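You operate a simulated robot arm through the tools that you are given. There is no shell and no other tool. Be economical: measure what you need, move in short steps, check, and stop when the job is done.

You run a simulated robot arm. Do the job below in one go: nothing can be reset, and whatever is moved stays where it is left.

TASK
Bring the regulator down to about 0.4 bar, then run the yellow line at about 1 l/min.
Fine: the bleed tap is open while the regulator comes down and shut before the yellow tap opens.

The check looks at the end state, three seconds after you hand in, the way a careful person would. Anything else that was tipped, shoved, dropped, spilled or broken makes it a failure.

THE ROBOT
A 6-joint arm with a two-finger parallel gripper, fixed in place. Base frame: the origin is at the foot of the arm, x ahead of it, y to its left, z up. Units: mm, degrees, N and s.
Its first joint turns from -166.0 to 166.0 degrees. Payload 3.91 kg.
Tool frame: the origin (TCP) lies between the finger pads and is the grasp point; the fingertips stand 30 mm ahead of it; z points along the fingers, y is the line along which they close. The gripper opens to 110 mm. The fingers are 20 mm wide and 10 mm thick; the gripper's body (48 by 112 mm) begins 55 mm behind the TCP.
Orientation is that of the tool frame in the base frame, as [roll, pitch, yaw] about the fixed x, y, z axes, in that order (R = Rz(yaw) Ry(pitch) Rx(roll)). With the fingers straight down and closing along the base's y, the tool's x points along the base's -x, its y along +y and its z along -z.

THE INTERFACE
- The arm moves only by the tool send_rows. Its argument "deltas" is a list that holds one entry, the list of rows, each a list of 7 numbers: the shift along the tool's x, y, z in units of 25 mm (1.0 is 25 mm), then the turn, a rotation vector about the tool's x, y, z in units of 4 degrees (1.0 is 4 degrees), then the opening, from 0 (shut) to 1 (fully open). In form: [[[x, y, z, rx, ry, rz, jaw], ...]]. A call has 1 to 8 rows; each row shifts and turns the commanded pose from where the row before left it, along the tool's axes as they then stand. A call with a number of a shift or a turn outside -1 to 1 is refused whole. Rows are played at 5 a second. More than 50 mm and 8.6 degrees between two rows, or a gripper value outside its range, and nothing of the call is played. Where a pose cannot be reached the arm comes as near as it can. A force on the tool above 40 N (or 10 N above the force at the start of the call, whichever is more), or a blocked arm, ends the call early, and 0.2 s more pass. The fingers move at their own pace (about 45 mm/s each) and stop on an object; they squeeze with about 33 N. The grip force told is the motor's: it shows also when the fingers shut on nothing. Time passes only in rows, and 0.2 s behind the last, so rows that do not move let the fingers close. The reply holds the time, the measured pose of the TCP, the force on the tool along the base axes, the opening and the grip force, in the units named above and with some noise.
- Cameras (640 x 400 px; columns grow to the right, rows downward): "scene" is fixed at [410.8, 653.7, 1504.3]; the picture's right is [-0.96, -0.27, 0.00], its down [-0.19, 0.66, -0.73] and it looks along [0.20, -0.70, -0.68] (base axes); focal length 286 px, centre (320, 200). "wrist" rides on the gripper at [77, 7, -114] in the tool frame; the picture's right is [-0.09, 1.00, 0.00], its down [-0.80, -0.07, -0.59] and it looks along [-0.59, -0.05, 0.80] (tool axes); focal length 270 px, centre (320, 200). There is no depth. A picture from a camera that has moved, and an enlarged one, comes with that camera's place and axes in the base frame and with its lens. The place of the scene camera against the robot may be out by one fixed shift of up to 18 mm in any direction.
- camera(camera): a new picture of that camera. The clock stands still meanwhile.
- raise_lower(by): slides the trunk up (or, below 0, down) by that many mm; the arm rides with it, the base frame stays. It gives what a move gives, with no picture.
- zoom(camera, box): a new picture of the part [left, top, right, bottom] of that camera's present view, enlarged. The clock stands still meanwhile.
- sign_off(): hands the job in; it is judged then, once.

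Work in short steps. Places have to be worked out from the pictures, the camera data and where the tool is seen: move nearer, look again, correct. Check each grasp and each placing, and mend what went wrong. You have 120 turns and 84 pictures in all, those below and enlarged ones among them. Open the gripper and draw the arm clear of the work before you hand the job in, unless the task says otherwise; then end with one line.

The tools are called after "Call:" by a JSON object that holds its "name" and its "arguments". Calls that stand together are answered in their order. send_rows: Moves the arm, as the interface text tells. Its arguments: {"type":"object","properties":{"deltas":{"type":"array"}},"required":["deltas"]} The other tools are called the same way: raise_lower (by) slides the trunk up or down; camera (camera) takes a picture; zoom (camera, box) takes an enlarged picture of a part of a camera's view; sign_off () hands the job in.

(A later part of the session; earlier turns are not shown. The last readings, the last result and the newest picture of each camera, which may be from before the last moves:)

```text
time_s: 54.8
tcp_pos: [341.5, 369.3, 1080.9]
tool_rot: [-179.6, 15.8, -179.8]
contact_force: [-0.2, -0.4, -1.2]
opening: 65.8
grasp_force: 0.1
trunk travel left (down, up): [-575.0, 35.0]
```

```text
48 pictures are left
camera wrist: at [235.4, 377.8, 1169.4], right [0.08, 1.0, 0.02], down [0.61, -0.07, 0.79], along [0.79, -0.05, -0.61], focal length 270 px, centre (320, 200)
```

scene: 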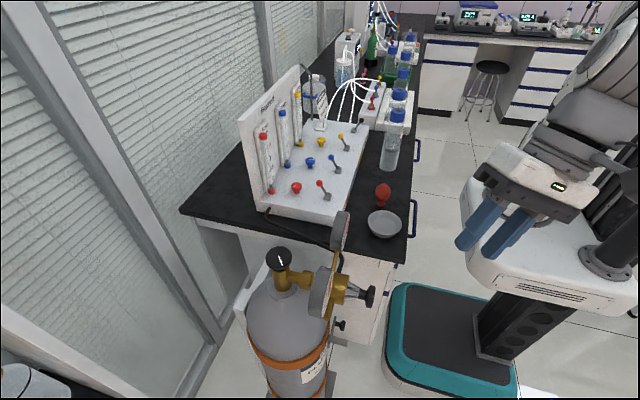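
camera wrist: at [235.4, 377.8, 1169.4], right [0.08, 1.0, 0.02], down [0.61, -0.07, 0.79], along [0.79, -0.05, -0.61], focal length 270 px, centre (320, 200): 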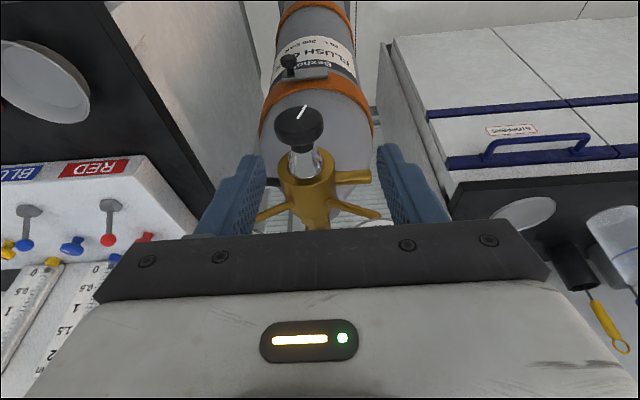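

The knob centre is at about (383, 351, 968). I align y and come down to roughly 55 mm short of it, then look again.

Call:
{"name": "send_rows", "arguments": {"deltas": [[[-0.1, -0.36, 0.4, 0, 0, 0, 0.62], [-0.1, -0.36, 0.6, 0, 0, 0, 0.62], [-0.1, 0, 0.8, 0, 0, 0, 0.62], [-0.1, 0, 0.8, 0, 0, 0, 0.62]]]}}

Call:
{"name": "camera", "arguments": {"camera": "wrist"}}

Call:
{"name": "zoom", "arguments": {"camera": "scene", "box": [280, 200, 440, 340]}}

```text
time_s: 55.8
tcp_pos: [366.3, 350.3, 1021.3]
tool_rot: [-179.6, 15.8, -179.7]
contact_force: [0.2, 0.3, -0.5]
opening: 68.3
grasp_force: 0.1
trunk travel left (down, up): [-575.0, 35.0]
```

```text
47 pictures are left
camera wrist: at [261.0, 357.9, 1110.1], right [0.08, 1.0, 0.02], down [0.61, -0.06, 0.79], along [0.79, -0.05, -0.61], focal length 270 px, centre (320, 200)
```

wrist: 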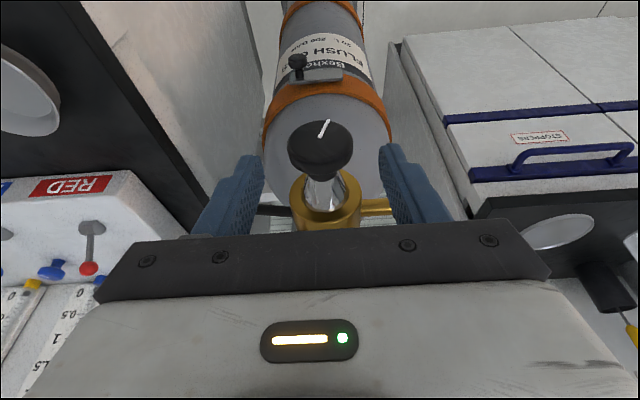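

```text
2.86 times, centred on (360, 270) of scene
camera zoom: at [410.8, 653.7, 1504.3], right [-0.96, -0.27, 0.0], down [-0.19, 0.66, -0.73], along [0.2, -0.7, -0.68], focal length 818 px, centre (206, 0)
```

zoom: 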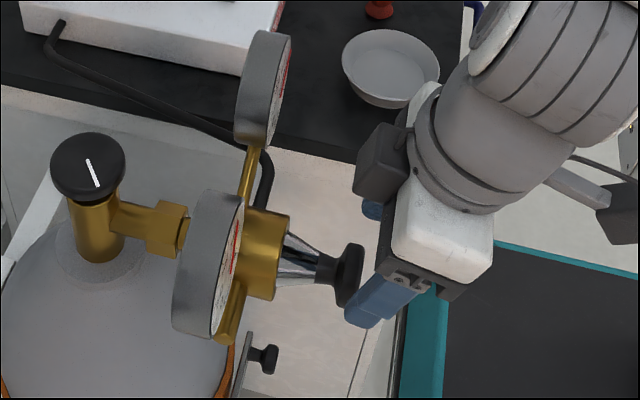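

Alignment is good: the knob lies midway between the fingers. I go down the remaining ~48 mm.

Call:
{"name": "send_rows", "arguments": {"deltas": [[[-0.02, 0, 0.5, 0, 0, 0, 0.62], [-0.02, 0, 0.5, 0, 0, 0, 0.62], [-0.02, 0, 0.5, 0, 0, 0, 0.62], [-0.02, 0, 0.4, 0, 0, 0, 0.62]]]}}

Call:
{"name": "camera", "arguments": {"camera": "wrist"}}

Call:
{"name": "zoom", "arguments": {"camera": "scene", "box": [280, 200, 440, 340]}}

```text
time_s: 56.8
tcp_pos: [380.5, 350.1, 974.7]
tool_rot: [-179.7, 15.9, -179.7]
contact_force: [0.3, 0.2, 0.5]
opening: 68.1
grasp_force: 0.0
trunk travel left (down, up): [-575.0, 35.0]
```

```text
45 pictures are left
camera wrist: at [275.1, 358.2, 1065.1], right [0.08, 1.0, 0.02], down [0.61, -0.06, 0.79], along [0.79, -0.05, -0.61], focal length 270 px, centre (320, 200)
```

wrist: 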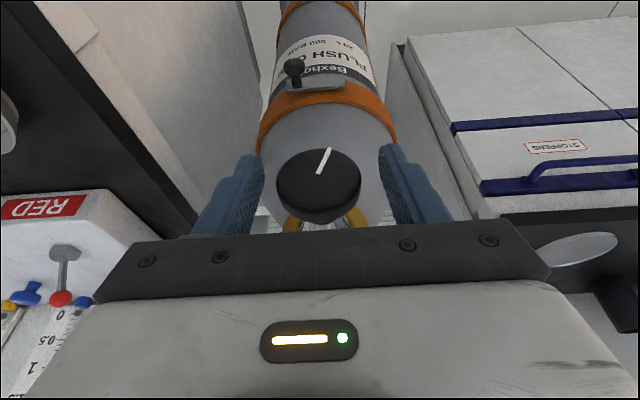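

```text
2.86 times, centred on (360, 270) of scene
camera zoom: at [410.8, 653.7, 1504.3], right [-0.96, -0.27, 0.0], down [-0.19, 0.66, -0.73], along [0.2, -0.7, -0.68], focal length 818 px, centre (206, 0)
```

zoom: 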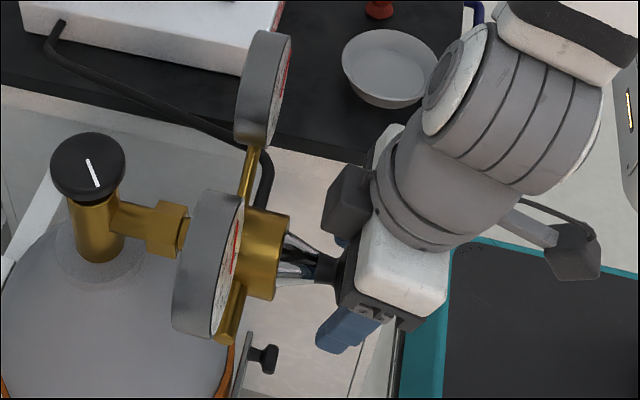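

The knob face is at (383, 351, 968), so I nudge about 7 mm forward and 6 mm down, then close on it.

Call:
{"name": "send_rows", "arguments": {"deltas": [[[-0.2, 0.04, 0.31, 0, 0, 0, 0.62], [0, 0, 0, 0, 0, 0, 0.3], [0, 0, 0, 0, 0, 0, 0.3], [0, 0, 0, 0, 0, 0, 0.3], [0, 0, 0, 0, 0, 0, 0.3]]]}}

Call:
{"name": "camera", "arguments": {"camera": "wrist"}}

```text
time_s: 58.0
tcp_pos: [388.2, 350.1, 969.2]
tool_rot: [-179.6, 15.7, -179.8]
contact_force: [0.4, -6.5, -1.7]
opening: 43.5
grasp_force: 45.1
trunk travel left (down, up): [-575.0, 35.0]
```

```text
43 pictures are left
camera wrist: at [282.1, 357.8, 1058.5], right [0.08, 1.0, 0.02], down [0.61, -0.06, 0.79], along [0.79, -0.05, -0.61], focal length 270 px, centre (320, 200)
```

wrist: 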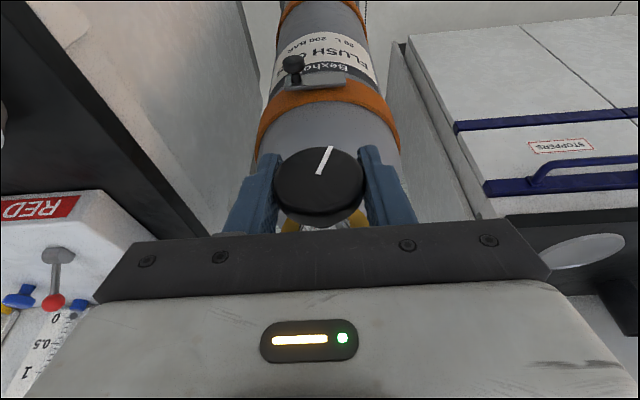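

Gripped firmly at 43.5 mm. I turn counter-clockwise (as seen from the front) by 20° about the knob axis and check.

Call:
{"name": "send_rows", "arguments": {"deltas": [[[0, 0, 0, 0.96, 0, -0.27, 0.3], [0, 0, 0, 0.96, 0, -0.27, 0.3], [0, 0, 0, 0.96, 0, -0.27, 0.3], [0, 0, 0, 0.96, 0, -0.27, 0.3], [0, 0, 0, 0.96, 0, -0.27, 0.3]]]}}

Call:
{"name": "camera", "arguments": {"camera": "wrist"}}

```text
time_s: 59.2
tcp_pos: [387.5, 348.8, 970.1]
tool_rot: [-158.9, 14.7, -174.3]
contact_force: [-6.4, -18.6, -10.6]
opening: 43.6
grasp_force: 44.8
trunk travel left (down, up): [-575.0, 35.0]
```

```text
42 pictures are left
camera wrist: at [282.1, 387.2, 1050.9], right [0.08, 0.94, -0.32], down [0.61, 0.21, 0.76], along [0.79, -0.26, -0.56], focal length 270 px, centre (320, 200)
```

wrist: 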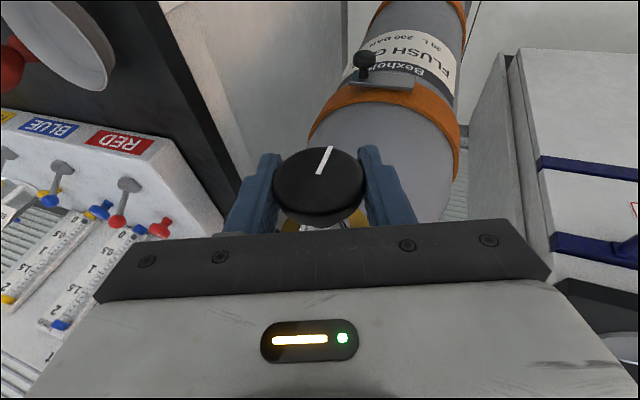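

The knob turns with the tool. I add another 16°, then release and back off to read the gauge.

Call:
{"name": "send_rows", "arguments": {"deltas": [[[0, 0, 0, 0.96, 0, -0.27, 0.3], [0, 0, 0, 0.96, 0, -0.27, 0.3], [0, 0, 0, 0.96, 0, -0.27, 0.3], [0, 0, 0, 0.96, 0, -0.27, 0.3], [0, 0, 0, 0, 0, 0, 0.62], [0, 0, 0, 0, 0, 0, 0.62]]]}}

Call:
{"name": "send_rows", "arguments": {"deltas": [[[0, 0, -1, 0, 0, 0, 0.62], [0, 0, -1, 0, 0, 0, 0.62], [0, 0, -1, 0, 0, 0, 0.62], [0, 0, -1, 0, 0, 0, 0.62], [0, 0, -1, 0, 0, 0, 0.62], [0, 0, -1, 0, 0, 0, 0.62]]]}}

Call:
{"name": "camera", "arguments": {"camera": "wrist"}}

```text
time_s: 60.6
tcp_pos: [390.0, 353.6, 970.6]
tool_rot: [-142.8, 12.7, -170.3]
contact_force: [-0.8, 0.2, -0.6]
opening: 68.1
grasp_force: 0.0
trunk travel left (down, up): [-575.0, 35.0]
```

```text
time_s: 62.0
tcp_pos: [345.2, 439.2, 1084.3]
tool_rot: [-142.7, 12.7, -170.3]
contact_force: [-0.1, 0.8, 0.1]
opening: 68.2
grasp_force: 0.0
trunk travel left (down, up): [-575.0, 35.0]
```

```text
41 pictures are left
camera wrist: at [239.4, 497.3, 1152.6], right [0.08, 0.82, -0.57], down [0.61, 0.41, 0.68], along [0.79, -0.4, -0.46], focal length 270 px, centre (320, 200)
```

wrist: 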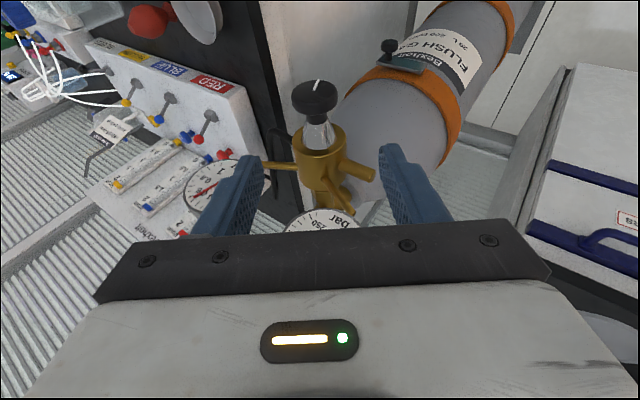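

Call:
{"name": "zoom", "arguments": {"camera": "wrist", "box": [170, 60, 370, 240]}}

```text
2.22 times, centred on (270, 150) of wrist
camera zoom: at [239.4, 497.3, 1152.6], right [0.08, 0.82, -0.57], down [0.61, 0.41, 0.68], along [0.79, -0.4, -0.46], focal length 601 px, centre (431, 311)
```

zoom: 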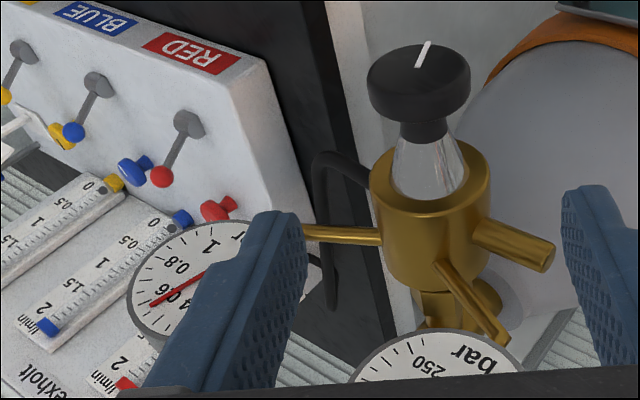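

The needle has come down to about 0.68, so 36° took off about 0.11 bar, in the right direction. I still need about 90°. I roll back to vertical, shift over, and roll to the other side for a longer stroke.

Call:
{"name": "send_rows", "arguments": {"deltas": [[[0, 0, 0, -0.96, 0, 0.27, 0.62], [0, 0, 0, -0.96, 0, 0.27, 0.62], [0, 0, 0, -0.96, 0, 0.27, 0.62], [0, 0, 0, -0.96, 0, 0.27, 0.62], [0, 0, 0, -0.96, 0, 0.27, 0.62], [0, 0, 0, -0.96, 0, 0.27, 0.62], [0, 0, 0, -0.96, 0, 0.27, 0.62], [0, 0, 0, -0.96, 0, 0.27, 0.62]]]}}

Call:
{"name": "send_rows", "arguments": {"deltas": [[[0, 0, 0, -0.96, 0, 0.27, 0.62], [0, -0.98, 0, 0, 0, 0, 0.62], [0, -0.98, 0, 0, 0, 0, 0.62], [0, -0.98, 0, 0, 0, 0, 0.62], [0, -0.98, 0, 0, 0, 0, 0.62], [0, -0.98, 0, 0, 0, 0, 0.62], [0, -0.98, 0, 0, 0, 0, 0.62], [0, -0.98, 0, 0, 0, 0, 0.62]]]}}

Call:
{"name": "camera", "arguments": {"camera": "wrist"}}

```text
time_s: 63.8
tcp_pos: [347.6, 436.9, 1086.1]
tool_rot: [-175.6, 15.6, -178.6]
contact_force: [-0.1, 0.2, 1.4]
opening: 68.2
grasp_force: 0.0
trunk travel left (down, up): [-575.0, 35.0]
```

```text
time_s: 65.6
tcp_pos: [348.7, 265.7, 1090.5]
tool_rot: [-179.8, 15.8, -179.8]
contact_force: [-0.4, 0.3, 0.1]
opening: 68.2
grasp_force: 0.1
trunk travel left (down, up): [-575.0, 35.0]
```

```text
39 pictures are left
camera wrist: at [243.4, 272.7, 1178.6], right [0.08, 1.0, 0.02], down [0.61, -0.07, 0.79], along [0.79, -0.05, -0.61], focal length 270 px, centre (320, 200)
```

wrist: 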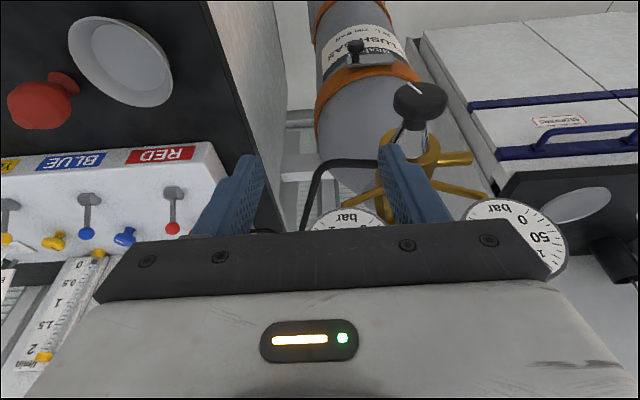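

The path is clear. I roll to the other side by 32°.

Call:
{"name": "send_rows", "arguments": {"deltas": [[[0, 0, 0, -0.96, 0, 0.27, 0.62], [0, 0, 0, -0.96, 0, 0.27, 0.62], [0, 0, 0, -0.96, 0, 0.27, 0.62], [0, 0, 0, -0.96, 0, 0.27, 0.62], [0, 0, 0, -0.96, 0, 0.27, 0.62], [0, 0, 0, -0.96, 0, 0.27, 0.62], [0, 0, 0, -0.96, 0, 0.27, 0.62], [0, 0, 0, -0.96, 0, 0.27, 0.62]]]}}

Call:
{"name": "camera", "arguments": {"camera": "wrist"}}

```text
time_s: 67.4
tcp_pos: [323.2, 292.1, 1056.7]
tool_rot: [151.0, 16.4, 171.7]
contact_force: [1.0, -0.2, 1.1]
opening: 68.1
grasp_force: 0.1
out of reach, approached as far as the arm can: row 3, 4, 5, 6, 7
trunk travel left (down, up): [-575.0, 35.0]
```

```text
38 pictures are left
camera wrist: at [214.1, 259.3, 1133.9], right [0.08, 0.87, 0.49], down [0.57, -0.44, 0.69], along [0.82, 0.23, -0.53], focal length 270 px, centre (320, 200)
```

wrist: 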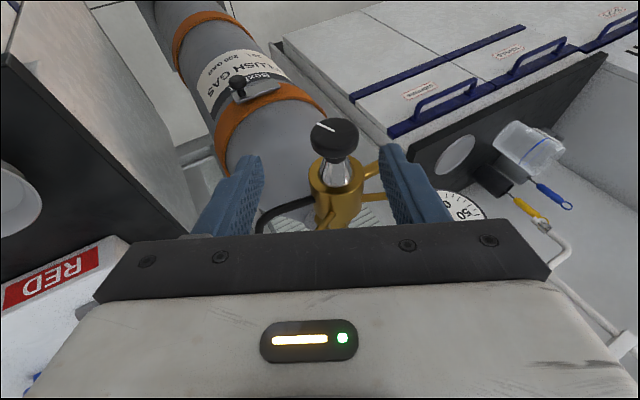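

The roll is now -29°. I move towards the knob along this slanted direction, stopping about 20 mm short for a look.

Call:
{"name": "send_rows", "arguments": {"deltas": [[[-0.6, 0.2, 0.6, 0, 0, 0, 0.62], [-0.6, 0.2, 0.6, 0, 0, 0, 0.62], [0, 0, 0.9, 0, 0, 0, 0.62], [0, 0, 0.9, 0, 0, 0, 0.62], [0, 0, 0.9, 0, 0, 0, 0.62]]]}}

Call:
{"name": "camera", "arguments": {"camera": "wrist"}}

```text
time_s: 68.6
tcp_pos: [380.9, 340.4, 985.6]
tool_rot: [151.1, 16.4, 171.7]
contact_force: [-0.1, -0.6, -0.6]
opening: 68.3
grasp_force: 0.0
trunk travel left (down, up): [-575.0, 35.0]
```

```text
37 pictures are left
camera wrist: at [271.0, 306.6, 1063.4], right [0.08, 0.87, 0.49], down [0.57, -0.44, 0.69], along [0.82, 0.23, -0.53], focal length 270 px, centre (320, 200)
```

wrist: 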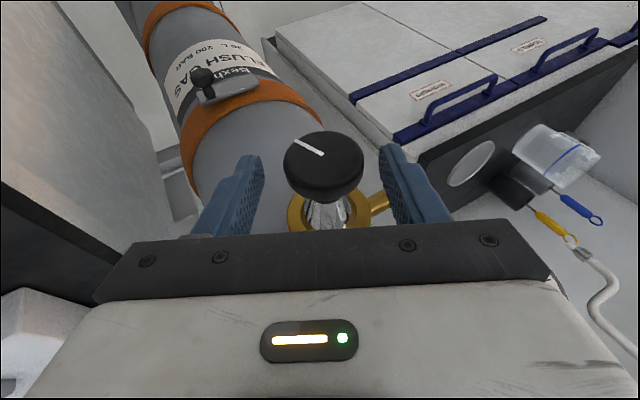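

Aligned. I go the last 22 mm, close, then turn counter-clockwise.

Call:
{"name": "send_rows", "arguments": {"deltas": [[[-0.08, 0.02, 0.45, 0, 0, 0, 0.62], [0, 0, 0.43, 0, 0, 0, 0.62], [0, 0, 0, 0, 0, 0, 0.3], [0, 0, 0, 0, 0, 0, 0.3], [0, 0, 0, 0, 0, 0, 0.3], [0, 0, 0, 0, 0, 0, 0.3]]]}}

Call:
{"name": "send_rows", "arguments": {"deltas": [[[0, 0, 0, 0.95, 0, -0.31, 0.3], [0, 0, 0, 0.95, 0, -0.31, 0.3], [0, 0, 0, 0.95, 0, -0.31, 0.3], [0, 0, 0, 0.95, 0, -0.31, 0.3], [0, 0, 0, 0.95, 0, -0.31, 0.3], [0, 0, 0, 0.95, 0, -0.31, 0.3], [0, 0, 0, 0.95, 0, -0.31, 0.3]]]}}

Call:
{"name": "camera", "arguments": {"camera": "wrist"}}

```text
time_s: 70.0
tcp_pos: [389.3, 350.1, 971.1]
tool_rot: [151.0, 16.6, 171.6]
contact_force: [1.7, 3.9, 2.9]
opening: 43.0
grasp_force: 45.2
trunk travel left (down, up): [-575.0, 35.0]
```

```text
time_s: 71.6
tcp_pos: [393.4, 350.4, 973.5]
tool_rot: [176.5, 16.5, 180.0]
contact_force: [1.2, 25.1, 17.3]
opening: 43.2
grasp_force: 45.0
out of reach, approached as far as the arm can: row 2, 3, 4
trunk travel left (down, up): [-575.0, 35.0]
```

```text
36 pictures are left
camera wrist: at [286.6, 350.4, 1062.2], right [0.07, 0.99, 0.09], down [0.6, -0.11, 0.79], along [0.8, 0.0, -0.6], focal length 270 px, centre (320, 200)
```

wrist: 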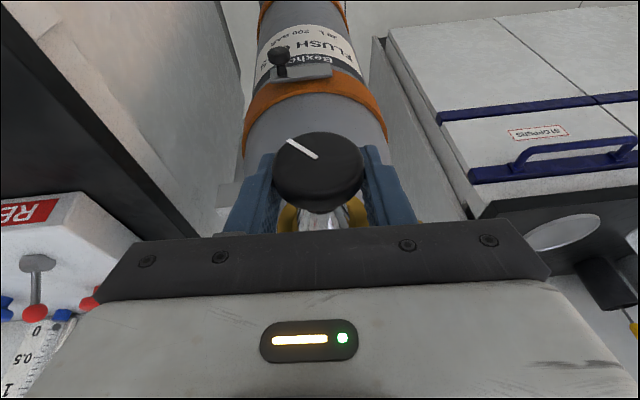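

The knob turns with it; forces are acceptable. I yield slightly to relax them and continue another 28°.

Call:
{"name": "send_rows", "arguments": {"deltas": [[[0.1, 0.05, 0, 0.95, 0, -0.31, 0.3], [0, 0, 0, 0.95, 0, -0.31, 0.3], [0, 0, 0, 0.95, 0, -0.31, 0.3], [0, 0, 0, 0.95, 0, -0.31, 0.3], [0, 0, 0, 0.95, 0, -0.31, 0.3], [0, 0, 0, 0.95, 0, -0.31, 0.3], [0, 0, 0, 0.95, 0, -0.31, 0.3]]]}}

Call:
{"name": "camera", "arguments": {"camera": "wrist"}}

```text
time_s: 73.2
tcp_pos: [390.6, 350.6, 971.8]
tool_rot: [-154.4, 14.8, -171.2]
contact_force: [17.0, 24.9, 18.5]
opening: 43.2
grasp_force: 45.5
trunk travel left (down, up): [-575.0, 35.0]
```

```text
35 pictures are left
camera wrist: at [283.9, 390.4, 1048.6], right [0.06, 0.92, -0.39], down [0.59, 0.29, 0.75], along [0.8, -0.28, -0.53], focal length 270 px, centre (320, 200)
```

wrist: 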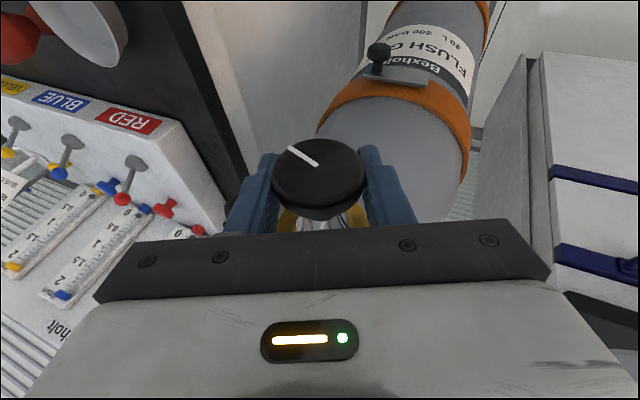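

I add another 12°, then release and retreat to read the gauge.

Call:
{"name": "send_rows", "arguments": {"deltas": [[[0, 0, 0, 0.95, 0, -0.31, 0.3], [0, 0, 0, 0.95, 0, -0.31, 0.3], [0, 0, 0, 0.95, 0, -0.31, 0.3], [0, 0, 0, 0, 0, 0, 0.62], [0, 0, 0, 0, 0, 0, 0.62]]]}}

Call:
{"name": "send_rows", "arguments": {"deltas": [[[0, 0, -1, 0, 0, 0, 0.7], [0, 0, -1, 0, 0, 0, 0.9], [0, 0, -1, 0, 0, 0, 1], [0, 0, -1, 0, 0, 0, 1], [0, 0, -1, 0, 0, 0, 1], [0, 0, -1, 0, 0, 0, 1]]]}}

Call:
{"name": "zoom", "arguments": {"camera": "wrist", "box": [170, 60, 370, 240]}}

```text
time_s: 74.4
tcp_pos: [390.2, 345.6, 973.8]
tool_rot: [-142.1, 12.6, -168.1]
contact_force: [-0.1, 0.1, -0.1]
opening: 68.2
grasp_force: 0.1
trunk travel left (down, up): [-575.0, 35.0]
```

```text
time_s: 75.8
tcp_pos: [347.4, 429.5, 1088.6]
tool_rot: [-142.2, 12.7, -168.0]
contact_force: [0.3, -0.5, -0.2]
opening: 110.0
grasp_force: 0.0
trunk travel left (down, up): [-575.0, 35.0]
```

```text
2.22 times, centred on (270, 150) of wrist
camera zoom: at [237.8, 484.9, 1155.4], right [0.05, 0.82, -0.58], down [0.59, 0.44, 0.68], along [0.81, -0.38, -0.46], focal length 601 px, centre (431, 311)
```

zoom: 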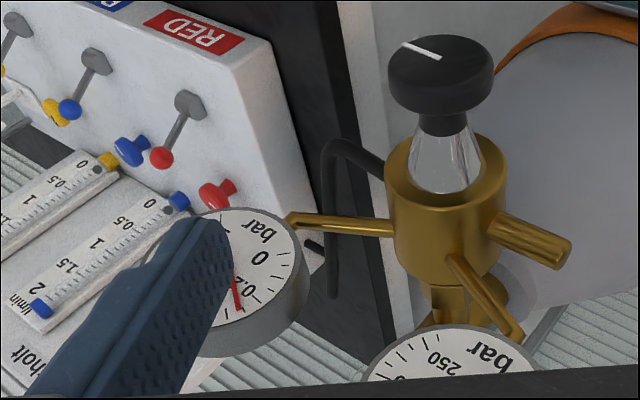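

The needle is partly hidden, so I shift sideways to read it fully.

Call:
{"name": "send_rows", "arguments": {"deltas": [[[0, 0, -1, 0, 0, 0, 0.2], [0, 0, 0, -0.95, 0, 0.31, 0.2], [0, 0, 0, -0.95, 0, 0.31, 0.2], [0, 0, 0, -0.95, 0, 0.31, 0.2], [0, 0, 0, -0.95, 0, 0.31, 0.2], [0, 0, 0, -0.95, 0, 0.31, 0.2]]]}}

Call:
{"name": "camera", "arguments": {"camera": "wrist"}}

```text
time_s: 77.2
tcp_pos: [339.1, 444.3, 1106.2]
tool_rot: [-162.7, 15.6, -173.7]
contact_force: [-0.1, 0.6, -1.2]
opening: 21.8
grasp_force: 0.0
trunk travel left (down, up): [-575.0, 35.0]
```

```text
33 pictures are left
camera wrist: at [231.9, 474.5, 1189.0], right [0.06, 0.96, -0.26], down [0.6, 0.18, 0.78], along [0.8, -0.2, -0.57], focal length 270 px, centre (320, 200)
```

wrist: 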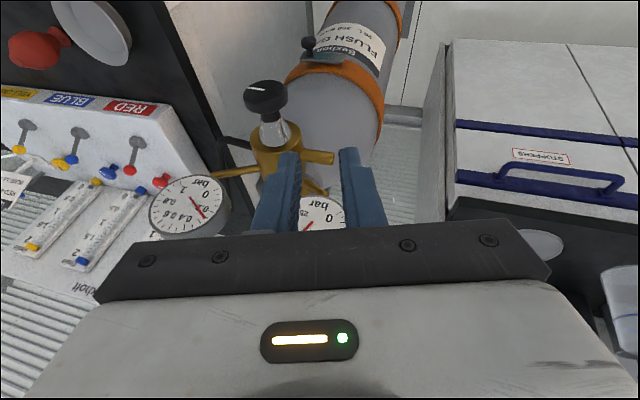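

Call:
{"name": "zoom", "arguments": {"camera": "wrist", "box": [145, 170, 235, 240]}}

```text
5.71 times, centred on (190, 205) of wrist
camera zoom: at [231.9, 474.5, 1189.0], right [0.06, 0.96, -0.26], down [0.6, 0.18, 0.78], along [0.8, -0.2, -0.57], focal length 1544 px, centre (1063, 171)
```

zoom: 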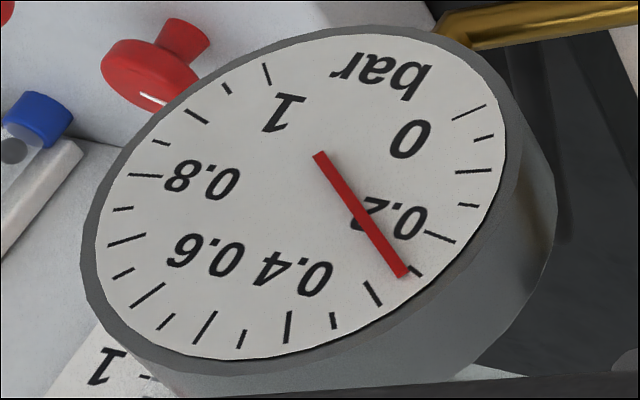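

The ticks put the needle at about 0.26 bar, so it overshot: about 0.0057 bar per degree, meaning about 25° clockwise is needed. I return above the knob at the present slant, then re-read after settling.

Call:
{"name": "zoom", "arguments": {"camera": "scene", "box": [280, 90, 400, 200]}}

Call:
{"name": "send_rows", "arguments": {"deltas": [[[-0.03, -0.7, 0, 0, 0, 0, 0.62], [-0.03, -0.7, 0, 0, 0, 0, 0.62], [-0.03, -0.7, 0, 0, 0, 0, 0.62], [0, 0, 0.98, 0, 0, 0, 0.62], [0, 0, 0.98, 0, 0, 0, 0.62], [0, 0, 0.98, 0, 0, 0, 0.62], [0, 0, 0.98, 0, 0, 0, 0.62], [0, 0, 0.98, 0, 0, 0, 0.62]]]}}

Call:
{"name": "camera", "arguments": {"camera": "wrist"}}

```text
3.64 times, centred on (340, 145) of scene
camera zoom: at [410.8, 653.7, 1504.3], right [-0.96, -0.27, 0.0], down [-0.19, 0.66, -0.73], along [0.2, -0.7, -0.68], focal length 1041 px, centre (247, 400)
```

zoom: 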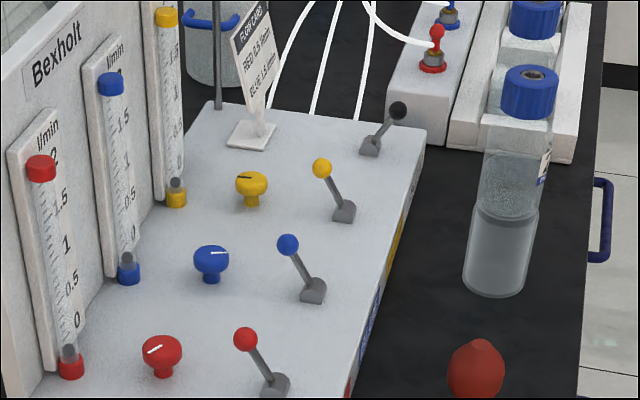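

```text
time_s: 79.0
tcp_pos: [378.5, 364.3, 1007.1]
tool_rot: [-162.7, 15.6, -173.7]
contact_force: [-0.5, 0.0, -0.8]
opening: 68.2
grasp_force: 0.0
trunk travel left (down, up): [-575.0, 35.0]
```

```text
30 pictures are left
camera wrist: at [270.5, 394.4, 1091.1], right [0.06, 0.96, -0.26], down [0.6, 0.18, 0.78], along [0.8, -0.2, -0.57], focal length 270 px, centre (320, 200)
```

wrist: 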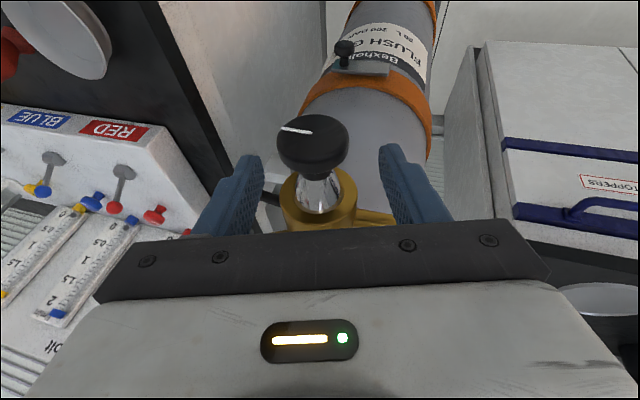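

The bleed lever is still open. I go the last 42 mm, close, and turn 24° clockwise.

Call:
{"name": "send_rows", "arguments": {"deltas": [[[0.03, -0.1, 0.84, 0, 0, 0, 0.62], [0, 0, 0.84, 0, 0, 0, 0.62], [0, 0, 0, 0, 0, 0, 0.3], [0, 0, 0, 0, 0, 0, 0.3], [0, 0, 0, 0, 0, 0, 0.3], [0, 0, 0, 0, 0, 0, 0.3]]]}}

Call:
{"name": "send_rows", "arguments": {"deltas": [[[0, 0, 0, -0.957, -0.02, 0.29, 0.3], [0, 0, 0, -0.957, -0.02, 0.29, 0.3], [0, 0, 0, -0.957, -0.02, 0.29, 0.3], [0, 0, 0, -0.957, -0.02, 0.29, 0.3], [0, 0, 0, -0.957, -0.02, 0.29, 0.3], [0, 0, 0, -0.957, -0.02, 0.29, 0.3], [0, 0, 0, 0, 0, 0, 0.62], [0, 0, 0, 0, 0, 0, 0.62]]]}}

```text
time_s: 80.4
tcp_pos: [389.6, 350.5, 973.3]
tool_rot: [-162.7, 15.6, -173.6]
contact_force: [-0.2, 5.1, -1.4]
opening: 43.5
grasp_force: 45.1
trunk travel left (down, up): [-575.0, 35.0]
```

```text
time_s: 82.2
tcp_pos: [387.6, 346.1, 972.8]
tool_rot: [172.4, 16.6, 179.2]
contact_force: [-0.4, 0.8, -0.1]
opening: 68.2
grasp_force: 0.1
trunk travel left (down, up): [-575.0, 35.0]
```

Released. I retreat upward and sideways to read the gauge.

Call:
{"name": "send_rows", "arguments": {"deltas": [[[0, 0, -1, 0, 0, 0, 0.7], [0, 0, -1, 0, 0, 0, 0.7], [0, 0, -1, 0, 0, 0, 0.5], [0, 0, -1, 0, 0, 0, 0.2], [0, 1, -1, 0.95, 0, -0.31, 0.2], [0, 1, 0, 0.95, 0, -0.31, 0.2], [0, 1, 0, 0.95, 0, -0.31, 0.2], [0, 1, 0, 0.95, 0, -0.31, 0.2]]]}}

Call:
{"name": "zoom", "arguments": {"camera": "wrist", "box": [140, 160, 260, 240]}}

```text
time_s: 84.0
tcp_pos: [349.6, 434.2, 1092.1]
tool_rot: [-170.9, 16.5, -175.7]
contact_force: [-0.2, -0.3, -0.1]
opening: 22.2
grasp_force: 0.0
trunk travel left (down, up): [-575.0, 35.0]
```

```text
5.00 times, centred on (200, 200) of wrist
camera zoom: at [242.2, 451.9, 1178.4], right [0.06, 0.99, -0.13], down [0.59, 0.07, 0.8], along [0.8, -0.12, -0.58], focal length 1351 px, centre (920, 200)
```

zoom: 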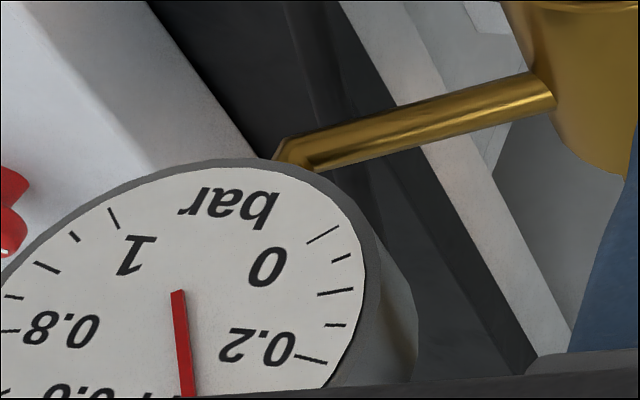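

The needle is around 0.4 but its tip is cut off, so I retreat a little further.

Call:
{"name": "send_rows", "arguments": {"deltas": [[[0, 0, -0.8, 0, 0, 0, 0.2], [0, 0, -0.8, 0, 0, 0, 0.2]]]}}

Call:
{"name": "zoom", "arguments": {"camera": "wrist", "box": [140, 150, 260, 240]}}

```text
time_s: 84.6
tcp_pos: [336.0, 437.0, 1131.3]
tool_rot: [-170.8, 16.6, -175.8]
contact_force: [-0.9, 0.1, 0.3]
opening: 22.1
grasp_force: 0.0
trunk travel left (down, up): [-575.0, 35.0]
```

```text
4.44 times, centred on (200, 195) of wrist
camera zoom: at [228.2, 454.8, 1216.3], right [0.05, 0.99, -0.13], down [0.59, 0.07, 0.8], along [0.8, -0.12, -0.58], focal length 1201 px, centre (853, 222)
```

zoom: 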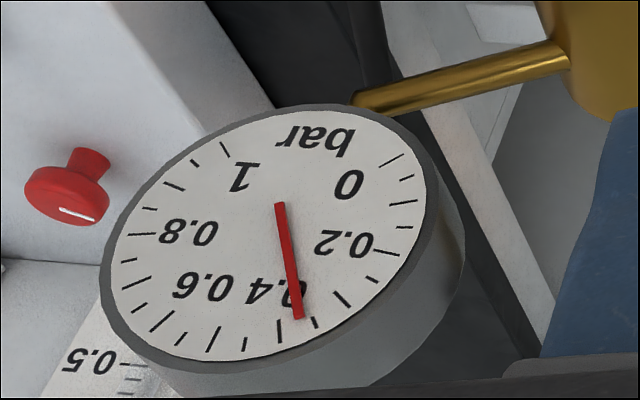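

The needle reads roughly 0.36–0.38. To judge without parallax I take a frontal view of this dial, standing at y≈280 and higher up.

Call:
{"name": "send_rows", "arguments": {"deltas": [[[0, 0, -0.48, -0.95, 0, 0.31, 0.6], [0, -0.9, -0.48, -0.95, 0, 0.31, 1], [0, -0.9, -0.48, -0.3, 0, 0.1, 1], [0, -0.9, -0.48, 0, 0, 0, 1], [0, -0.9, -0.48, 0, 0, 0, 1], [0, -0.9, -0.48, 0, 0, 0, 1], [0, -0.9, -0.48, 0, 0, 0, 1], [0, -0.8, -0.3, 0, 0, 0, 1]]]}}

Call:
{"name": "camera", "arguments": {"camera": "wrist"}}

```text
time_s: 86.4
tcp_pos: [317.7, 283.3, 1222.6]
tool_rot: [179.5, 16.8, -178.8]
contact_force: [0.4, -0.3, -0.8]
opening: 110.0
grasp_force: 0.0
trunk travel left (down, up): [-575.0, 35.0]
```

```text
27 pictures are left
camera wrist: at [209.4, 287.4, 1309.1], right [0.06, 1.0, 0.04], down [0.6, -0.06, 0.8], along [0.8, -0.02, -0.6], focal length 270 px, centre (320, 200)
```

wrist: 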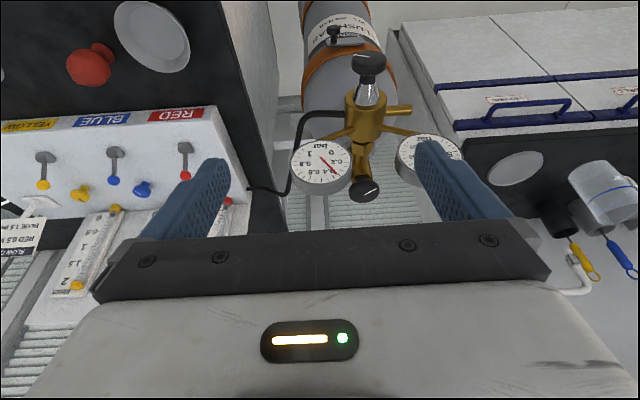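

Call:
{"name": "zoom", "arguments": {"camera": "wrist", "box": [280, 130, 360, 200]}}

```text
5.71 times, centred on (320, 165) of wrist
camera zoom: at [209.4, 287.4, 1309.1], right [0.06, 1.0, 0.04], down [0.6, -0.06, 0.8], along [0.8, -0.02, -0.6], focal length 1544 px, centre (320, 400)
```

zoom: 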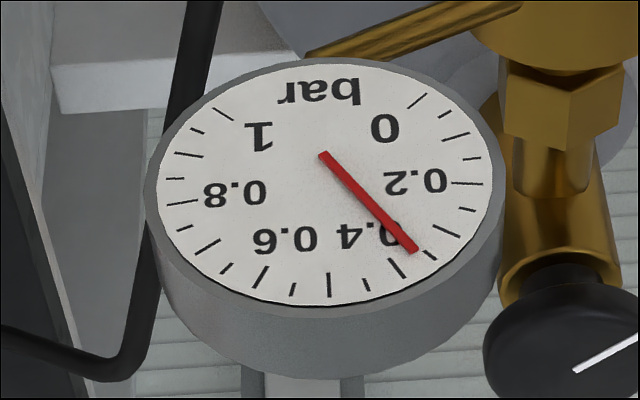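

Seen head-on, the needle's slope gives about 0.37 bar. A further ~8° clockwise will bring it to 0.40. I go back over the knob.

Call:
{"name": "send_rows", "arguments": {"deltas": [[[0, 0.9, 0.6, 0, 0, 0, 0.62], [0, 0.9, 0.6, 0, 0, 0, 0.62], [0, 0.9, 0.6, 0, 0, 0, 0.62], [0.04, 0, 1, 0, 0, 0, 0.62], [0.04, 0, 1, 0, 0, 0, 0.62], [0.04, 0, 1, 0, 0, 0, 0.62], [0, 0, 1, 0, 0, 0, 0.62], [0, 0, 0.8, 0, 0, 0, 0.62]]]}}

Call:
{"name": "camera", "arguments": {"camera": "wrist"}}

```text
time_s: 88.2
tcp_pos: [361.1, 355.9, 1063.7]
tool_rot: [179.4, 16.8, -178.6]
contact_force: [-0.5, 0.0, -0.3]
opening: 68.6
grasp_force: 0.1
trunk travel left (down, up): [-575.0, 35.0]
```

```text
25 pictures are left
camera wrist: at [253.4, 359.4, 1150.4], right [0.06, 1.0, 0.03], down [0.6, -0.06, 0.8], along [0.8, -0.03, -0.6], focal length 270 px, centre (320, 200)
```

wrist: 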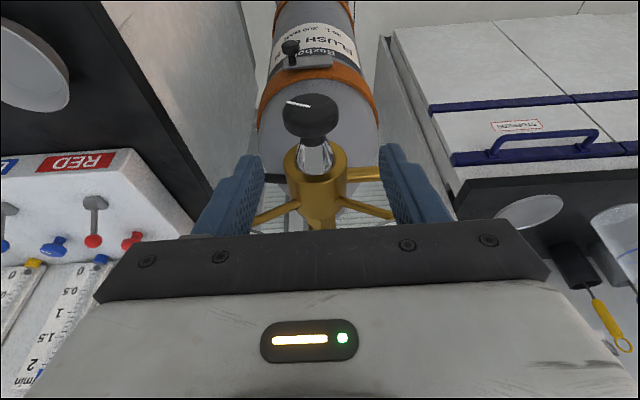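

I go down the remaining 97 mm, close, turn 8° clockwise, and release.

Call:
{"name": "send_rows", "arguments": {"deltas": [[[-0.04, -0.2, 0.97, 0, 0, 0, 0.62], [0, 0, 0.97, 0, 0, 0, 0.62], [0, 0, 0.97, 0, 0, 0, 0.62], [0, 0, 0.95, 0, 0, 0, 0.62], [0, 0, 0, 0, 0, 0, 0.3], [0, 0, 0, 0, 0, 0, 0.3], [0, 0, 0, 0, 0, 0, 0.3], [0, 0, 0, 0, 0, 0, 0.3]]]}}

Call:
{"name": "send_rows", "arguments": {"deltas": [[[0, 0, 0, -0.957, 0, 0.289, 0.3], [0, 0, 0, -0.957, 0, 0.289, 0.3], [0, 0, 0, 0, 0, 0, 0.3], [0, 0, 0, 0, 0, 0, 0.62], [0, 0, 0, 0, 0, 0, 0.62]]]}}

```text
time_s: 90.0
tcp_pos: [385.4, 350.5, 968.4]
tool_rot: [179.4, 16.7, -178.8]
contact_force: [0.0, 0.5, 0.3]
opening: 43.2
grasp_force: 45.2
trunk travel left (down, up): [-575.0, 35.0]
```

```text
time_s: 91.2
tcp_pos: [388.3, 350.0, 968.8]
tool_rot: [171.0, 16.6, 178.9]
contact_force: [0.4, -0.2, -0.5]
opening: 68.4
grasp_force: 0.2
trunk travel left (down, up): [-575.0, 35.0]
```

Released. I retreat to the same viewing spot.

Call:
{"name": "send_rows", "arguments": {"deltas": [[[0, 0, -1, 0, 0, 0, 0.7], [0, 0, -1, 0, 0, 0, 0.7], [0, 0, -1, 0.957, 0, -0.289, 1], [0, 0, -1, 0.957, 0, -0.289, 1], [0, -0.3, -1, 0, 0, 0, 1], [0, -0.4, -1, 0, 0, 0, 1], [0, -0.4, -1, 0, 0, 0, 1], [0, -0.4, -1, 0, 0, 0, 1]]]}}

Call:
{"name": "send_rows", "arguments": {"deltas": [[[0, -0.6, -1, 0, 0, 0, 1], [0, -0.6, -1, 0, 0, 0, 1], [0, 0, -0.4, 0, 0, 0, 1]]]}}

Call:
{"name": "zoom", "arguments": {"camera": "wrist", "box": [270, 120, 370, 210]}}

```text
time_s: 93.0
tcp_pos: [332.7, 296.7, 1162.6]
tool_rot: [179.5, 16.7, -178.8]
contact_force: [-0.4, -0.2, -0.8]
opening: 109.8
grasp_force: 0.1
trunk travel left (down, up): [-575.0, 35.0]
```

```text
time_s: 93.8
tcp_pos: [316.4, 269.6, 1219.0]
tool_rot: [179.4, 16.8, -178.6]
contact_force: [-0.6, -0.2, -0.4]
opening: 109.9
grasp_force: 0.1
trunk travel left (down, up): [-575.0, 35.0]
```

```text
4.44 times, centred on (320, 165) of wrist
camera zoom: at [209.0, 273.1, 1305.5], right [0.06, 1.0, 0.03], down [0.6, -0.06, 0.8], along [0.8, -0.03, -0.6], focal length 1201 px, centre (320, 356)
```

zoom: 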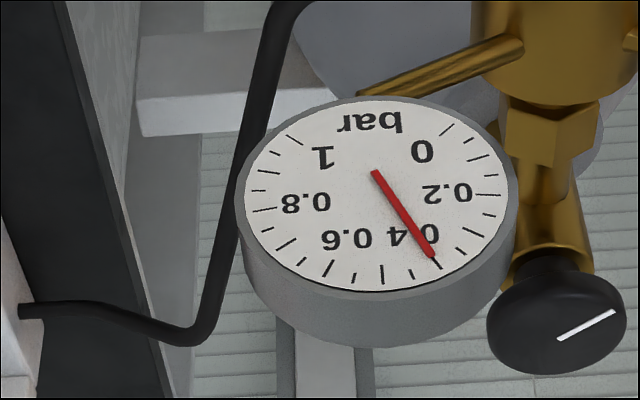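

The needle is now at about 0.40–0.41 bar. I go back to the bleed lever to shut it, levelling the tool while travelling high.

Call:
{"name": "send_rows", "arguments": {"deltas": [[[-0.5, -1, 0, 0, 0.7, 0, 0], [-0.5, -1, 0, 0, 0.7, 0, 0], [-0.5, -1, 0, 0, 0.7, 0, 0], [-0.5, -1, 0, 0, 0.7, 0, 0], [-0.5, -1, 0, 0, 0.7, 0, 0], [-0.5, -1, 0, 0, 0.7, 0, 0], [-0.5, -1, 0, 0, 0, 0, 0], [0, -1, 0, 0, 0, 0, 0]]]}}

Call:
{"name": "send_rows", "arguments": {"deltas": [[[0, -1, 0, 0, 0, 0, 0], [0, -1, 0, 0, 0, 0, 0], [0, -1, 0, 0, 0, 0, 0], [0, -1, 0, 0, 0, 0, 0], [0, -1, 0, 0, 0, 0, 0], [0, -1, 0, 0, 0, 0, 0], [0, -1, 0, 0, 0, 0, 0], [0, -1, 0, 0, 0, 0, 0]]]}}

Call:
{"name": "send_rows", "arguments": {"deltas": [[[0, -1, 0, 0, 0, 0, 0], [0, -1, 0, 0, 0, 0, 0], [0, -1, 0, 0, 0, 0, 0], [0, -1, 0, 0, 0, 0, 0], [0, -1, 0, 0, 0, 0, 0], [0, -1, 0, 0, 0, 0, 0], [0, -1, 0, 0, 0, 0, 0], [0, -1, 0, 0, 0, 0, 0]]]}}

```text
time_s: 95.6
tcp_pos: [372.3, 103.4, 1159.8]
tool_rot: [-171.7, 10.6, -178.6]
contact_force: [0.5, 0.8, 0.5]
opening: 0.0
grasp_force: 32.8
out of reach, approached as far as the arm can: row 1, 2, 3, 4, 5, 6, 8
trunk travel left (down, up): [-575.0, 35.0]
```

```text
time_s: 97.4
tcp_pos: [372.2, -56.0, 1112.9]
tool_rot: [-170.1, 10.5, -178.2]
contact_force: [0.4, -0.4, -0.4]
opening: 0.0
grasp_force: 32.8
out of reach, approached as far as the arm can: row 1, 2, 3, 4, 5, 6, 7, 8
trunk travel left (down, up): [-575.0, 35.0]
```

```text
time_s: 99.2
tcp_pos: [395.5, -59.9, 1073.6]
tool_rot: [-171.6, 10.3, -178.8]
contact_force: [-0.7, 0.0, 0.3]
opening: 0.1
grasp_force: 32.7
out of reach, approached as far as the arm can: row 1, 2, 3, 4, 5, 6, 7, 8
trunk travel left (down, up): [-575.0, 35.0]
```

The arm is too close to its base here; it is held at (395, -60, 1074) and clear. I move outward and up, levelling the tool.

Call:
{"name": "send_rows", "arguments": {"deltas": [[[-0.8, 0, -0.8, 0, 0, 0, 0], [-0.8, 0, -0.8, 0, 0, 0, 0], [-0.8, 0, -0.8, 0, 0, 0, 0], [0, 0, -0.5, -0.5, 0.65, 0, 0], [0, 0, -0.5, -0.5, 0.65, 0, 0], [0, 0, 0, -0.5, 0.65, 0, 0], [0, 0, 0, -0.6, 0.65, 0.2, 0]]]}}

```text
time_s: 100.8
tcp_pos: [434.7, -58.7, 1114.7]
tool_rot: [-169.5, 8.3, -178.2]
contact_force: [1.1, -0.2, 0.9]
opening: 0.0
grasp_force: 32.9
out of reach, approached as far as the arm can: row 1, 2, 3, 4, 5, 6, 7
trunk travel left (down, up): [-575.0, 35.0]
```

Something other than radius is limiting, probably the last wrist joint. I test by yawing back some 32°.

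Call:
{"name": "send_rows", "arguments": {"deltas": [[[0, 0, 0, 0, 0, 1, 0], [0, 0, 0, 0, 0, 1, 0], [0, 0, 0, 0, 0, 1, 0], [0, 0, 0, 0, 0, 1, 0], [0, 0, 0, 0, 0, 1, 0], [0, 0, 0, 0, 0, 1, 0], [0, 0, 0, 0, 0, 1, 0], [0, 0, 0, 0, 0, 1, 0]]]}}

Call:
{"name": "camera", "arguments": {"camera": "scene"}}

```text
time_s: 102.6
tcp_pos: [433.5, -59.5, 1114.1]
tool_rot: [-175.6, 12.6, 149.4]
contact_force: [0.0, -0.4, 0.2]
opening: 0.0
grasp_force: 33.1
trunk travel left (down, up): [-575.0, 35.0]
```

```text
23 pictures are left
```

scene: 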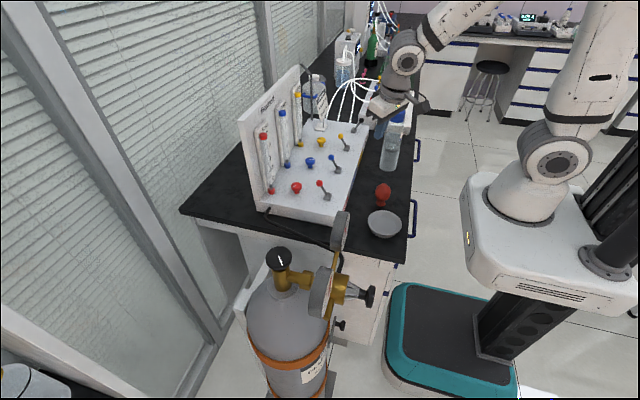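

That turned freely. Now I level the tilt at this yaw.

Call:
{"name": "send_rows", "arguments": {"deltas": [[[0, 0, 0, -0.3, 0.8, 0, 0], [0, 0, 0, -0.3, 0.8, 0, 0], [0, 0, 0, -0.3, 0.8, 0, 0], [0, 0, 0, -0.2, 0.75, 0, 0]]]}}

```text
time_s: 103.6
tcp_pos: [432.7, -59.0, 1113.7]
tool_rot: [-175.4, 12.6, 149.5]
contact_force: [0.8, 0.6, 0.0]
opening: 0.0
grasp_force: 32.8
out of reach, approached as far as the arm can: row 1, 2, 3, 4
trunk travel left (down, up): [-575.0, 35.0]
```

The tool can't be levelled here because the wrist is in another branch, but it works well with the nose leaning 15–20° outward. I'll work like that: set about 19° of lean and travel to the bleed lever at z≈1160.

Call:
{"name": "send_rows", "arguments": {"deltas": [[[0, 0, -1, -0.5, -0.85, 0.18, 0], [0, 0, -1, -0.3, -0.45, 0.09, 0], [-0.8, -0.6, 0, 0, 0, 0, 0], [-0.8, -0.6, 0, 0, 0, 0, 0], [-0.6, -0.77, 0.07, 0, 0, 0, 0], [-0.6, -0.77, 0.07, 0, 0, 0, 0], [-0.6, -0.77, 0.07, 0, 0, 0, 0], [-0.6, -0.77, 0.07, 0, 0, 0, 0]]]}}

Call:
{"name": "send_rows", "arguments": {"deltas": [[[-0.6, -0.77, 0.07, 0, 0, 0, 0], [-0.6, -0.77, 0.07, 0, 0, 0, 0], [-0.6, -0.77, 0.07, 0, 0, 0, 0], [-0.6, -0.77, 0.07, 0, 0, 0, 0], [-0.6, -0.77, 0.07, 0, 0, 0, 0]]]}}

Call:
{"name": "camera", "arguments": {"camera": "wrist"}}

```text
time_s: 105.4
tcp_pos: [459.9, -133.5, 1128.3]
tool_rot: [-177.1, 18.9, 148.6]
contact_force: [0.3, 0.2, -0.3]
opening: 0.0
grasp_force: 32.5
out of reach, approached as far as the arm can: row 3, 4, 5, 6, 7, 8
trunk travel left (down, up): [-575.0, 35.0]
```

```text
time_s: 106.6
tcp_pos: [476.1, -186.9, 1082.4]
tool_rot: [-176.8, 18.8, 148.7]
contact_force: [0.1, 0.2, 0.3]
opening: 0.0
grasp_force: 32.8
out of reach, approached as far as the arm can: row 1, 2, 3, 4, 5
trunk travel left (down, up): [-575.0, 35.0]
```

```text
22 pictures are left
camera wrist: at [389.8, -118.2, 1165.8], right [0.6, 0.8, -0.02], down [0.46, -0.33, 0.82], along [0.65, -0.51, -0.57], focal length 270 px, centre (320, 200)
```

wrist: 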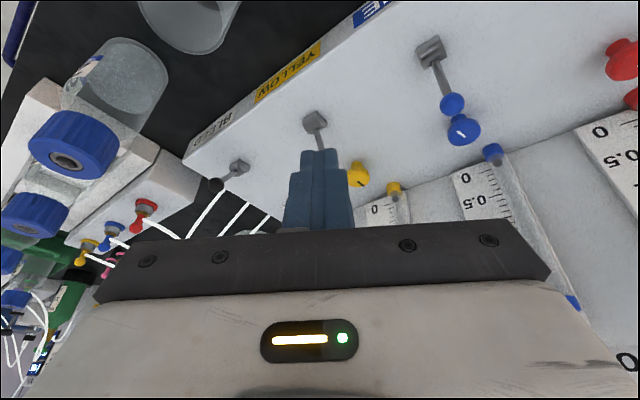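

The reach limit eases at lower height, and raising the trunk helps as well. At the levers a lean of about 25° should be enough. I raise the trunk by its remaining 35 mm.

Call:
{"name": "raise_lower", "arguments": {"by": 35}}

```text
time_s: 107.4
tcp_pos: [476.6, -186.4, 1119.4]
tool_rot: [-176.8, 18.8, 148.7]
contact_force: [-0.5, -0.4, 0.6]
opening: 0.0
grasp_force: 32.9
trunk travel left (down, up): [-610.0, 0.0]
```

Now I lean to 25° and go to about (468, -393, 1010), on the robot side of the bleed lever. The bottle caps top out near z≈980, so the hand stays above them.

Call:
{"name": "send_rows", "arguments": {"deltas": [[[0, 0, 0, 0, -0.8, 0, 0], [0, 0, 0, 0, -0.75, 0, 0], [-0.22, -0.9, 0.6, 0, 0, 0, 0], [-0.22, -0.9, 0.6, 0, 0, 0, 0], [-0.22, -0.9, 0.6, 0, 0, 0, 0], [-0.22, -0.9, 0.6, 0, 0, 0, 0]]]}}

Call:
{"name": "send_rows", "arguments": {"deltas": [[[-0.22, -0.85, 0.8, 0, 0, 0, 0], [-0.22, -0.85, 0.8, 0, 0, 0, 0], [-0.22, -0.85, 0.9, 0, 0, 0, 0], [-0.22, -0.8, 0.9, 0, 0, 0, 0]]]}}

Call:
{"name": "camera", "arguments": {"camera": "wrist"}}

Call:
{"name": "zoom", "arguments": {"camera": "scene", "box": [300, 50, 440, 170]}}

```text
time_s: 108.8
tcp_pos: [470.2, -287.3, 1085.4]
tool_rot: [-174.8, 27.4, 149.2]
contact_force: [0.3, 0.6, 0.1]
opening: 0.2
grasp_force: 32.9
out of reach, approached as far as the arm can: row 6
trunk travel left (down, up): [-610.0, 0.0]
```

```text
time_s: 109.8
tcp_pos: [477.9, -359.9, 994.6]
tool_rot: [-175.5, 25.4, 148.9]
contact_force: [0.1, -0.2, -0.3]
opening: 0.0
grasp_force: 32.8
out of reach, approached as far as the arm can: row 1, 2, 3, 4
trunk travel left (down, up): [-610.0, 0.0]
```

```text
21 pictures are left
camera wrist: at [384.1, -284.9, 1063.6], right [0.61, 0.79, -0.03], down [0.39, -0.26, 0.88], along [0.69, -0.55, -0.47], focal length 270 px, centre (320, 200)
```

wrist: 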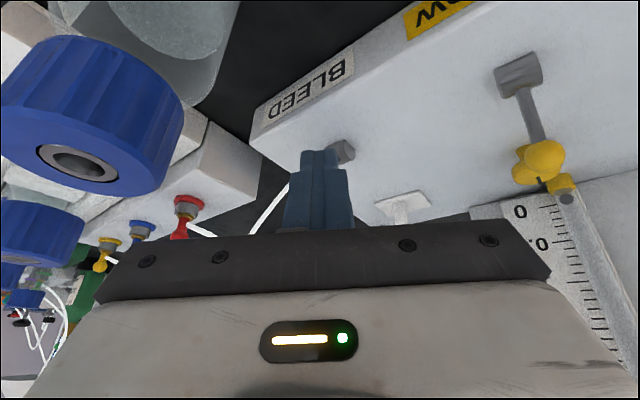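

```text
3.33 times, centred on (370, 110) of scene
camera zoom: at [410.8, 653.7, 1504.3], right [-0.96, -0.27, 0.0], down [-0.19, 0.66, -0.73], along [0.2, -0.7, -0.68], focal length 954 px, centre (153, 500)
```

zoom: 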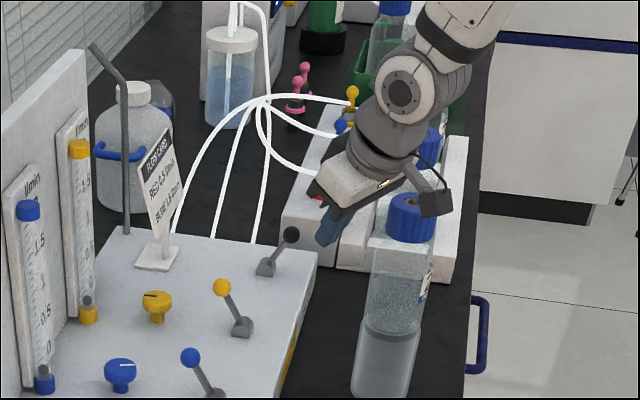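

The camera bracket comes near the bottle caps in this yaw. I turn the tool about its own axis by 36°, so the bracket points away from the bottles.

Call:
{"name": "send_rows", "arguments": {"deltas": [[[0, 0, 0, 0, 0, 1, 0], [0, 0, 0, 0, 0, 1, 0], [0, 0, 0, 0, 0, 1, 0], [0, 0, 0, 0, 0, 1, 0], [0, 0, 0, 0, 0, 1, 0], [0, 0, 0, 0, 0, 1, 0], [0, 0, 0, 0, 0, 1, 0], [0, 0, 0, 0, 0, 1, 0]]]}}

Call:
{"name": "camera", "arguments": {"camera": "wrist"}}

```text
time_s: 111.6
tcp_pos: [476.4, -365.6, 995.8]
tool_rot: [172.3, 25.5, 120.5]
contact_force: [-0.2, -0.5, 0.2]
opening: 0.1
grasp_force: 32.6
out of reach, approached as far as the arm can: row 1, 2
trunk travel left (down, up): [-610.0, 0.0]
```

```text
19 pictures are left
camera wrist: at [407.7, -265.5, 1065.6], right [0.86, 0.48, 0.16], down [0.11, -0.48, 0.87], along [0.5, -0.73, -0.47], focal length 270 px, centre (320, 200)
```

wrist: 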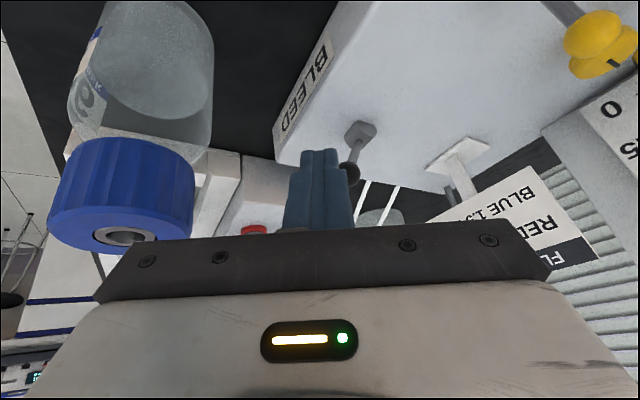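

The cap tops are near (390, -409, 986), now outside the hand's path. I step down beside the bleed ball, on its robot side.

Call:
{"name": "send_rows", "arguments": {"deltas": [[[-0.19, -0.16, 0.43, 0, 0, 0, 0], [-0.19, -0.16, 0.43, 0, 0, 0, 0], [-0.19, -0.16, 0.43, 0, 0, 0, 0]]]}}

Call:
{"name": "zoom", "arguments": {"camera": "scene", "box": [310, 60, 430, 150]}}

```text
time_s: 112.4
tcp_pos: [483.4, -392.9, 973.6]
tool_rot: [172.3, 25.9, 120.6]
contact_force: [1.1, 4.1, 12.8]
opening: 0.2
grasp_force: 32.6
trunk travel left (down, up): [-610.0, 0.0]
```

```text
4.44 times, centred on (370, 105) of scene
camera zoom: at [410.8, 653.7, 1504.3], right [-0.96, -0.27, 0.0], down [-0.19, 0.66, -0.73], along [0.2, -0.7, -0.68], focal length 1273 px, centre (98, 622)
```

zoom: 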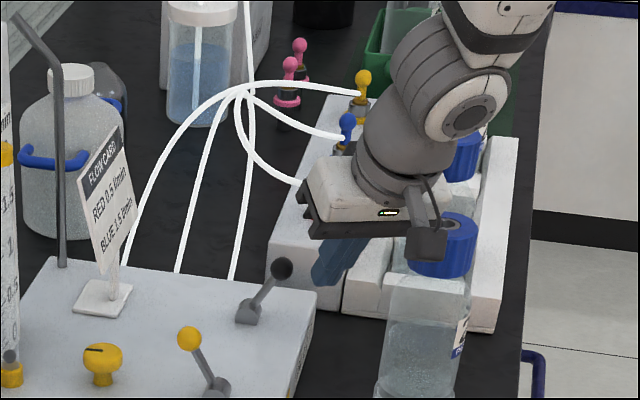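

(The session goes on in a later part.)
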